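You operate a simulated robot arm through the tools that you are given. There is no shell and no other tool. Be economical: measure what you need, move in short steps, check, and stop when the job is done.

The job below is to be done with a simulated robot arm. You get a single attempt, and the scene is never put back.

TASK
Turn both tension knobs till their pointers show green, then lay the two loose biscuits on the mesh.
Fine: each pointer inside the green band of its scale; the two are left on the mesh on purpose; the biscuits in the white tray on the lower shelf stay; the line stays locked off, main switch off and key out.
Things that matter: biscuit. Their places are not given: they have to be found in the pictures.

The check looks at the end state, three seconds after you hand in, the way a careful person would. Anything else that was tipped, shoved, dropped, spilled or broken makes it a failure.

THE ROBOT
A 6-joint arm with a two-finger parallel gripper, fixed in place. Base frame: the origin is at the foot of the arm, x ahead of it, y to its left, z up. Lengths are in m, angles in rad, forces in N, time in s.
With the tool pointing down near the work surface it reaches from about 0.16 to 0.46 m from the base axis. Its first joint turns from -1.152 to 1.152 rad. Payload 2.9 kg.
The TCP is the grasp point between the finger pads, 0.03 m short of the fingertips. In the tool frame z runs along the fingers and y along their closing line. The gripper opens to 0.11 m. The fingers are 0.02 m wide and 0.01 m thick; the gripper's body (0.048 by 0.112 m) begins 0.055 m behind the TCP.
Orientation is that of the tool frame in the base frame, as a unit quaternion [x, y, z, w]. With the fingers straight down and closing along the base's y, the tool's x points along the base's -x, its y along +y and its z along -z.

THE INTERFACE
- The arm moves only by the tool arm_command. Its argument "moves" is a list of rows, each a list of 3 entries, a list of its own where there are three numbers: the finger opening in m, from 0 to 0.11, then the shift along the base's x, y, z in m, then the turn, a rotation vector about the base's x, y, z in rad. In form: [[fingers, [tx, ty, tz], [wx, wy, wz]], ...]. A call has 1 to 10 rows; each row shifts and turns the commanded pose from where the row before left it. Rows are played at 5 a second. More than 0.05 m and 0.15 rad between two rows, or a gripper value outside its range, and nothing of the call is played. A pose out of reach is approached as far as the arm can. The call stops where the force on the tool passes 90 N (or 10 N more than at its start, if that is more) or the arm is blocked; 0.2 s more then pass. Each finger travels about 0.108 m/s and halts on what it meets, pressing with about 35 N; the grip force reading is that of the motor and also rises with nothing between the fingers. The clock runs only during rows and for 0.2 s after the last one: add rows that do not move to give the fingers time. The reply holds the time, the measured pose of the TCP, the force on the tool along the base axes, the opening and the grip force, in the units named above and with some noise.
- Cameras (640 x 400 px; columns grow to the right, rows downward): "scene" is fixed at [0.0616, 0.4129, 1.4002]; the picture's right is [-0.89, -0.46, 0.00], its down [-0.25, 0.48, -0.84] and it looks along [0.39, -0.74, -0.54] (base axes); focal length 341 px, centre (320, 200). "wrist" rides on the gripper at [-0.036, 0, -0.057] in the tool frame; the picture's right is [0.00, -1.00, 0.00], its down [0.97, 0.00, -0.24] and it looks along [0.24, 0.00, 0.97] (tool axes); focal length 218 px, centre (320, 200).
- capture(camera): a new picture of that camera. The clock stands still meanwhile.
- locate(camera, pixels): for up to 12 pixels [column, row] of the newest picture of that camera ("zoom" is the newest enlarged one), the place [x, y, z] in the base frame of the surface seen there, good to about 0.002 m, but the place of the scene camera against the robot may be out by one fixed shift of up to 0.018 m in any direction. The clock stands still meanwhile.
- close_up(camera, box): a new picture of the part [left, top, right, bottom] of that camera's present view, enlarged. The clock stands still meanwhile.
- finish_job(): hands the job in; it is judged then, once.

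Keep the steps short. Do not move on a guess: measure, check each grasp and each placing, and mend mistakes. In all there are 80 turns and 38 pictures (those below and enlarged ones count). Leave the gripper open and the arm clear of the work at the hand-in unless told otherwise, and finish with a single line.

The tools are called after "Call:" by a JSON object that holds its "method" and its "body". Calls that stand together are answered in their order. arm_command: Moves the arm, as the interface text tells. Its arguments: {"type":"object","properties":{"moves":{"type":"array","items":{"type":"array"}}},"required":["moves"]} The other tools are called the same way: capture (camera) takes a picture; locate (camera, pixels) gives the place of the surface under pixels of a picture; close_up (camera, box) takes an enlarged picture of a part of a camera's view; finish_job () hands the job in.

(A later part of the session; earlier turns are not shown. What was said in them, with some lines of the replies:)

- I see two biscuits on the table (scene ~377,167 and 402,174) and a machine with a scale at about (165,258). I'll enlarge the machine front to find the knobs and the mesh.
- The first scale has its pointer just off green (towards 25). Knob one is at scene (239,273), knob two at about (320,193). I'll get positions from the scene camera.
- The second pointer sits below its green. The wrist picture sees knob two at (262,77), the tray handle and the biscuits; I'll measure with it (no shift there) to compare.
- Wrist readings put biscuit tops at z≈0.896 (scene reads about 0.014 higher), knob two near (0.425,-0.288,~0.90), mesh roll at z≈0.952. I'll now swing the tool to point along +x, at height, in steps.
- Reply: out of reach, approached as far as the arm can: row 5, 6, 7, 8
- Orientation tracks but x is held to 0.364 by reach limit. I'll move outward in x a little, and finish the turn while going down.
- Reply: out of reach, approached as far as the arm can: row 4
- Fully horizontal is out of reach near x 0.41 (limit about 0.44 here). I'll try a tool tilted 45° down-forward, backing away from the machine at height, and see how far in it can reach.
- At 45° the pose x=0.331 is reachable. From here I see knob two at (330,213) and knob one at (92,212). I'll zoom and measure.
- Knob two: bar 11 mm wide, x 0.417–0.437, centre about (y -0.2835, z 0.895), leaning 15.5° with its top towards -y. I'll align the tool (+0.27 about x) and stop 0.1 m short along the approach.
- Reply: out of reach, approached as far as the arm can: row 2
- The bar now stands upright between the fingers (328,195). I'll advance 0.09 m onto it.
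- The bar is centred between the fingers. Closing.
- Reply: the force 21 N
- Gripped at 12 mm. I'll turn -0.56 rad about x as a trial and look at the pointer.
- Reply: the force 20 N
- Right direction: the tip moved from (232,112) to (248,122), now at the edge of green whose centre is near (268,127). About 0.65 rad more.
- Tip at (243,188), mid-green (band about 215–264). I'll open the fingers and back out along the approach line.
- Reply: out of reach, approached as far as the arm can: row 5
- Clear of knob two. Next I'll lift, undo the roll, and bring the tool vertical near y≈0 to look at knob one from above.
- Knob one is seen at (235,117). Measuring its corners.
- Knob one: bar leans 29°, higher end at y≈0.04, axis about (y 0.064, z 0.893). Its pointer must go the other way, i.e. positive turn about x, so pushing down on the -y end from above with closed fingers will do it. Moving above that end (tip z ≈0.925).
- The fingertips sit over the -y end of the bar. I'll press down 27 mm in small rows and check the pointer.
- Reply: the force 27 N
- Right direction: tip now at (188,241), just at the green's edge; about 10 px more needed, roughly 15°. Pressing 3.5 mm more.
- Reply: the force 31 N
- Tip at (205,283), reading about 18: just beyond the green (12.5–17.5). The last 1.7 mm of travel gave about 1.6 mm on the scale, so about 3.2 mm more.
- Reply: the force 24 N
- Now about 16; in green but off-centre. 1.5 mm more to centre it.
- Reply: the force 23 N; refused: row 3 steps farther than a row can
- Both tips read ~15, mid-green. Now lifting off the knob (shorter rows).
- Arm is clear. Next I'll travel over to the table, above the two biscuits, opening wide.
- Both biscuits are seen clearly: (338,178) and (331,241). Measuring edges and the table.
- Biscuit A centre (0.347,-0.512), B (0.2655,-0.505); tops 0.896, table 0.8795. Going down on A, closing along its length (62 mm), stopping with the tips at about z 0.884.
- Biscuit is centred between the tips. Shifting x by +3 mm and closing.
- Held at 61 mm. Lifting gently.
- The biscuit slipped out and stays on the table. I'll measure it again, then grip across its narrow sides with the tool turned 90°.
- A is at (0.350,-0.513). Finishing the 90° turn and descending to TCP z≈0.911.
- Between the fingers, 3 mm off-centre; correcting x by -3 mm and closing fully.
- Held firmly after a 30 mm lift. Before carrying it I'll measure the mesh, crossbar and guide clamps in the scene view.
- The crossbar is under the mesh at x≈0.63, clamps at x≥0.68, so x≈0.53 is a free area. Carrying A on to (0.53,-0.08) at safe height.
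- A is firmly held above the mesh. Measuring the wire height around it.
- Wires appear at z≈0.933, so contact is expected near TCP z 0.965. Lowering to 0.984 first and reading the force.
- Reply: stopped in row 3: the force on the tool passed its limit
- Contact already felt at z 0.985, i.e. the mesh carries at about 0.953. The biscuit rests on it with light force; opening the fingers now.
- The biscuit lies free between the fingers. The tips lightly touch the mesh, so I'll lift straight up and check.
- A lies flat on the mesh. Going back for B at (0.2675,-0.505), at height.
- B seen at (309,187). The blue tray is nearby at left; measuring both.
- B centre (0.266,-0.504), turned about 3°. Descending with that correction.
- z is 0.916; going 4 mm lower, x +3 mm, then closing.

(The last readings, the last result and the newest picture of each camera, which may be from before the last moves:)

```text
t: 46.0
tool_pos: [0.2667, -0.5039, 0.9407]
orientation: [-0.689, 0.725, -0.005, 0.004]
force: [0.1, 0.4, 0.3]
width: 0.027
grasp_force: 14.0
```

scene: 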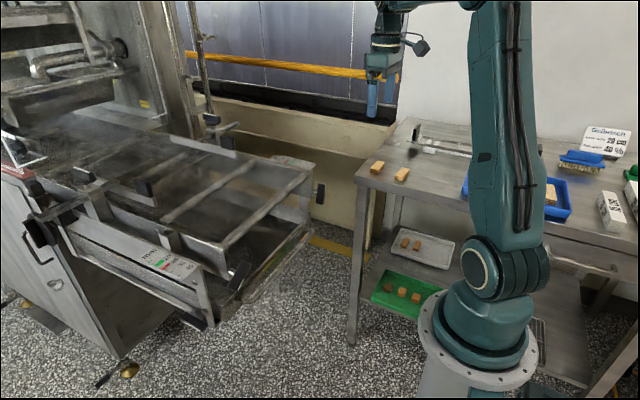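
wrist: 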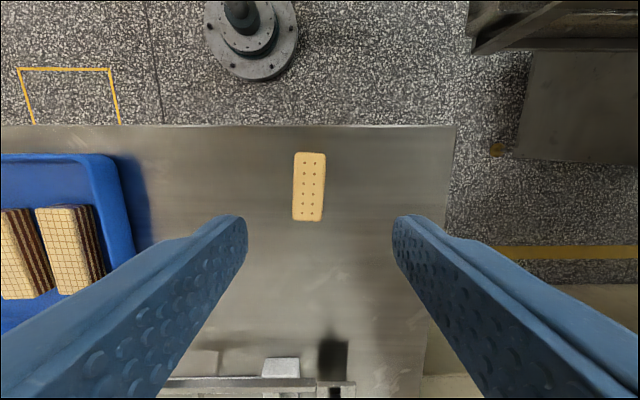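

B is held. Lifting and carrying it to (0.53,-0.18).

Call:
{"method": "arm_command", "body": {"moves": [[0.0, [0, 0, 0.03], [0, 0, 0]], [0.0, [0.01, 0.02, 0.035], [0, 0, 0]], [0.0, [0.02, 0.03, 0.03], [0, 0, 0]], [0.0, [0.028, 0.034, 0.01], [0, 0, 0.05]], [0.0, [0.03, 0.034, 0], [0, 0, 0]], [0.0, [0.03, 0.034, 0], [0, 0, 0]], [0.0, [0.03, 0.034, 0], [0, 0, 0]], [0.0, [0.03, 0.034, 0], [0, 0, 0]], [0.0, [0.03, 0.034, 0], [0, 0, 0]], [0.0, [0.03, 0.034, 0], [0, 0, 0]]]}}

Call:
{"method": "arm_command", "body": {"moves": [[0.0, [0.025, 0.034, 0], [0, 0, 0]], [0.0, [0, 0, -0.02], [0, 0, 0]], [0.0, [0, 0, -0.015], [0, 0, 0]], [0.0, [0, 0, 0], [0, 0, 0]]]}}

Call:
{"method": "capture", "body": {"camera": "wrist"}}

```text
t: 48.2
tool_pos: [0.5009, -0.2178, 1.0408]
orientation: [-0.706, 0.708, -0.005, 0.004]
force: [-0.8, 0.7, 0.6]
width: 0.0269
grasp_force: 14.1
```

```text
t: 49.2
tool_pos: [0.5283, -0.183, 1.0068]
orientation: [-0.707, 0.707, -0.004, 0.004]
force: [0.5, -0.3, -0.1]
width: 0.0268
grasp_force: 14.0
```

```text
5 pictures are left
```

wrist: 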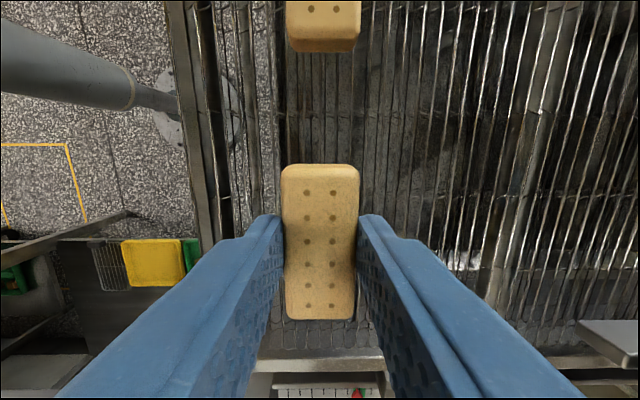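

B is over free mesh, next to A (top, 323,25). Lowering to just at contact (z≈0.986).

Call:
{"method": "arm_command", "body": {"moves": [[0.0, [0, 0, -0.01], [0, 0, 0]], [0.0, [0, 0, -0.006], [0, 0, 0]], [0.0, [0, 0, -0.003], [0, 0, 0]], [0.0, [0, 0, 0], [0, 0, 0]]]}}

```text
t: 50.2
tool_pos: [0.529, -0.1807, 0.9899]
orientation: [-0.707, 0.708, -0.005, 0.004]
force: [0.0, -0.8, -0.9]
width: 0.0268
grasp_force: 13.7
```

Call:
{"method": "arm_command", "body": {"moves": [[0.0, [0, 0, -0.002], [0, 0, 0]], [0.0, [0, 0, -0.001], [0, 0, 0]], [0.0, [0, 0, 0], [0, 0, 0]]]}}

```text
t: 51.0
tool_pos: [0.5292, -0.1821, 0.9871]
orientation: [-0.707, 0.707, -0.005, 0.004]
force: [1.7, 0.8, 4.3]
width: 0.0267
grasp_force: 13.8
```

Light contact (4 N). Opening gently, then lifting straight up.

Call:
{"method": "arm_command", "body": {"moves": [[0.03, [0, 0, 0], [0, 0, 0]], [0.045, [0, 0, 0], [0, 0, 0]], [0.05, [0, 0, 0], [0, 0, 0]], [0.05, [0, 0, 0.01], [0, 0, 0]], [0.05, [0, 0, 0.03], [0, 0, 0]], [0.05, [0, 0, 0.04], [0, 0, 0]], [0.05, [0, 0, 0.04], [0, 0, 0]], [0.05, [0, 0, 0], [0, 0, 0]]]}}

Call:
{"method": "capture", "body": {"camera": "wrist"}}

```text
t: 52.8
tool_pos: [0.5288, -0.182, 1.1089]
orientation: [-0.707, 0.707, -0.005, 0.003]
force: [0.7, 0.2, -0.3]
width: 0.0502
grasp_force: 0.0
```

```text
4 pictures are left
```

wrist: 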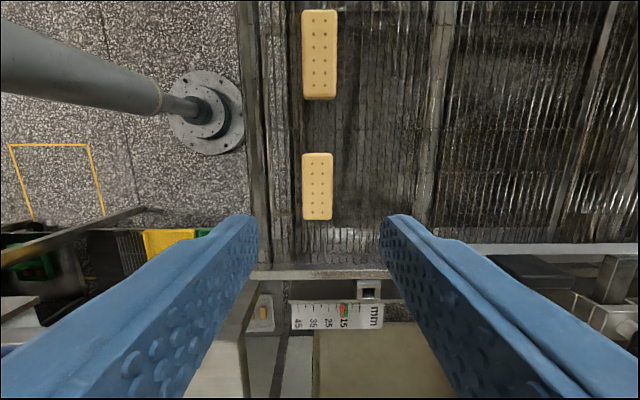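

Both biscuits lie flat on the mesh. Scale two is seen from above here at (343,312); I'll enlarge it as a check.

Call:
{"method": "close_up", "body": {"camera": "wrist", "box": [296, 290, 376, 340]}}

Call:
{"method": "arm_command", "body": {"moves": [[0.08, [-0.03, -0.03, 0.02], [0, 0, 0]], [0.1, [-0.04, -0.03, 0], [0, 0, 0]], [0.1, [-0.04, -0.03, 0], [0, 0, 0]], [0.1, [-0.04, -0.03, 0], [0, 0, 0]], [0.1, [-0.04, -0.03, 0], [0, 0, 0]], [0.1, [-0.03, -0.03, 0], [0, 0, 0]], [0.1, [0, 0, 0], [0, 0, 0]]]}}

Call:
{"method": "capture", "body": {"camera": "scene"}}

```text
8.00 times, centred on (336, 315) of wrist
```

zoom: 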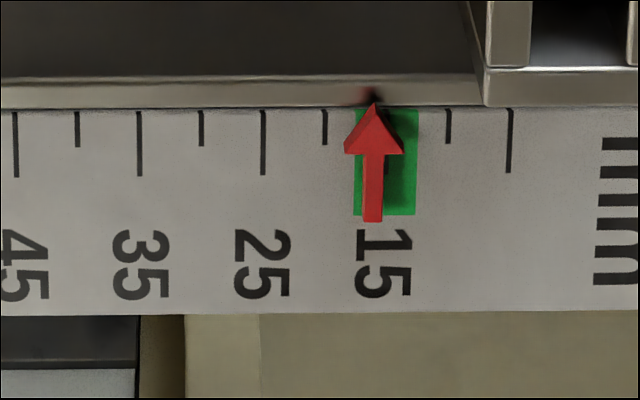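

```text
t: 54.4
tool_pos: [0.3094, -0.3598, 1.1245]
orientation: [0.707, -0.707, 0.005, -0.005]
force: [0.6, 0.5, 0.7]
width: 0.1
grasp_force: 0.0
```

```text
2 pictures are left
```

scene: 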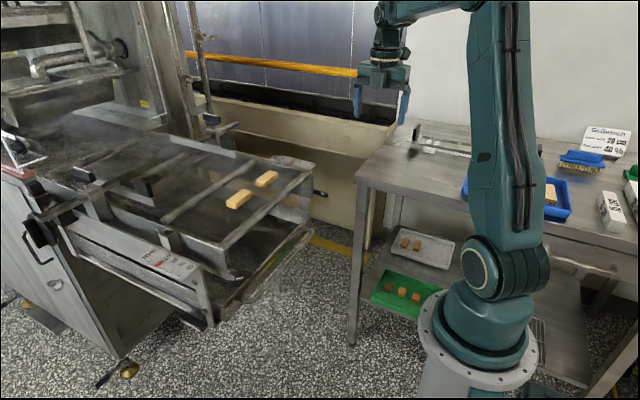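

Pointer two reads about 16, inside green. One last look at pointer one after release.

Call:
{"method": "close_up", "body": {"camera": "scene", "box": [136, 240, 200, 280]}}

```text
10.00 times, centred on (168, 260) of scene
```

zoom: 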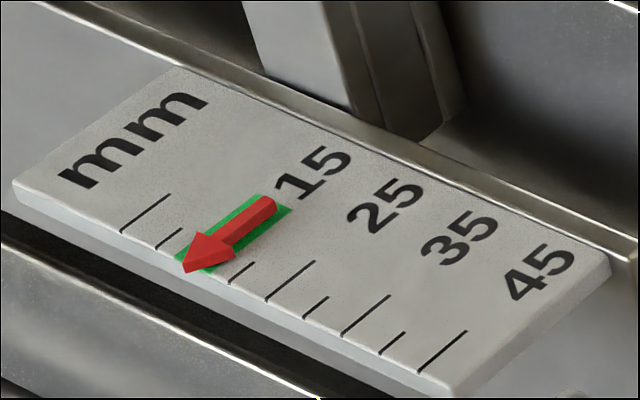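

Pointer one is mid-green, both biscuits are on the mesh, the tray biscuits are untouched, and the gripper is open and clear. Handing in.

Call:
{"method": "finish_job", "body": {}}

```text
The job is handed in.
```

Job handed in: both pointers are in their green bands, both loose biscuits lie on the mesh, and the white tray, main switch and key were not touched.
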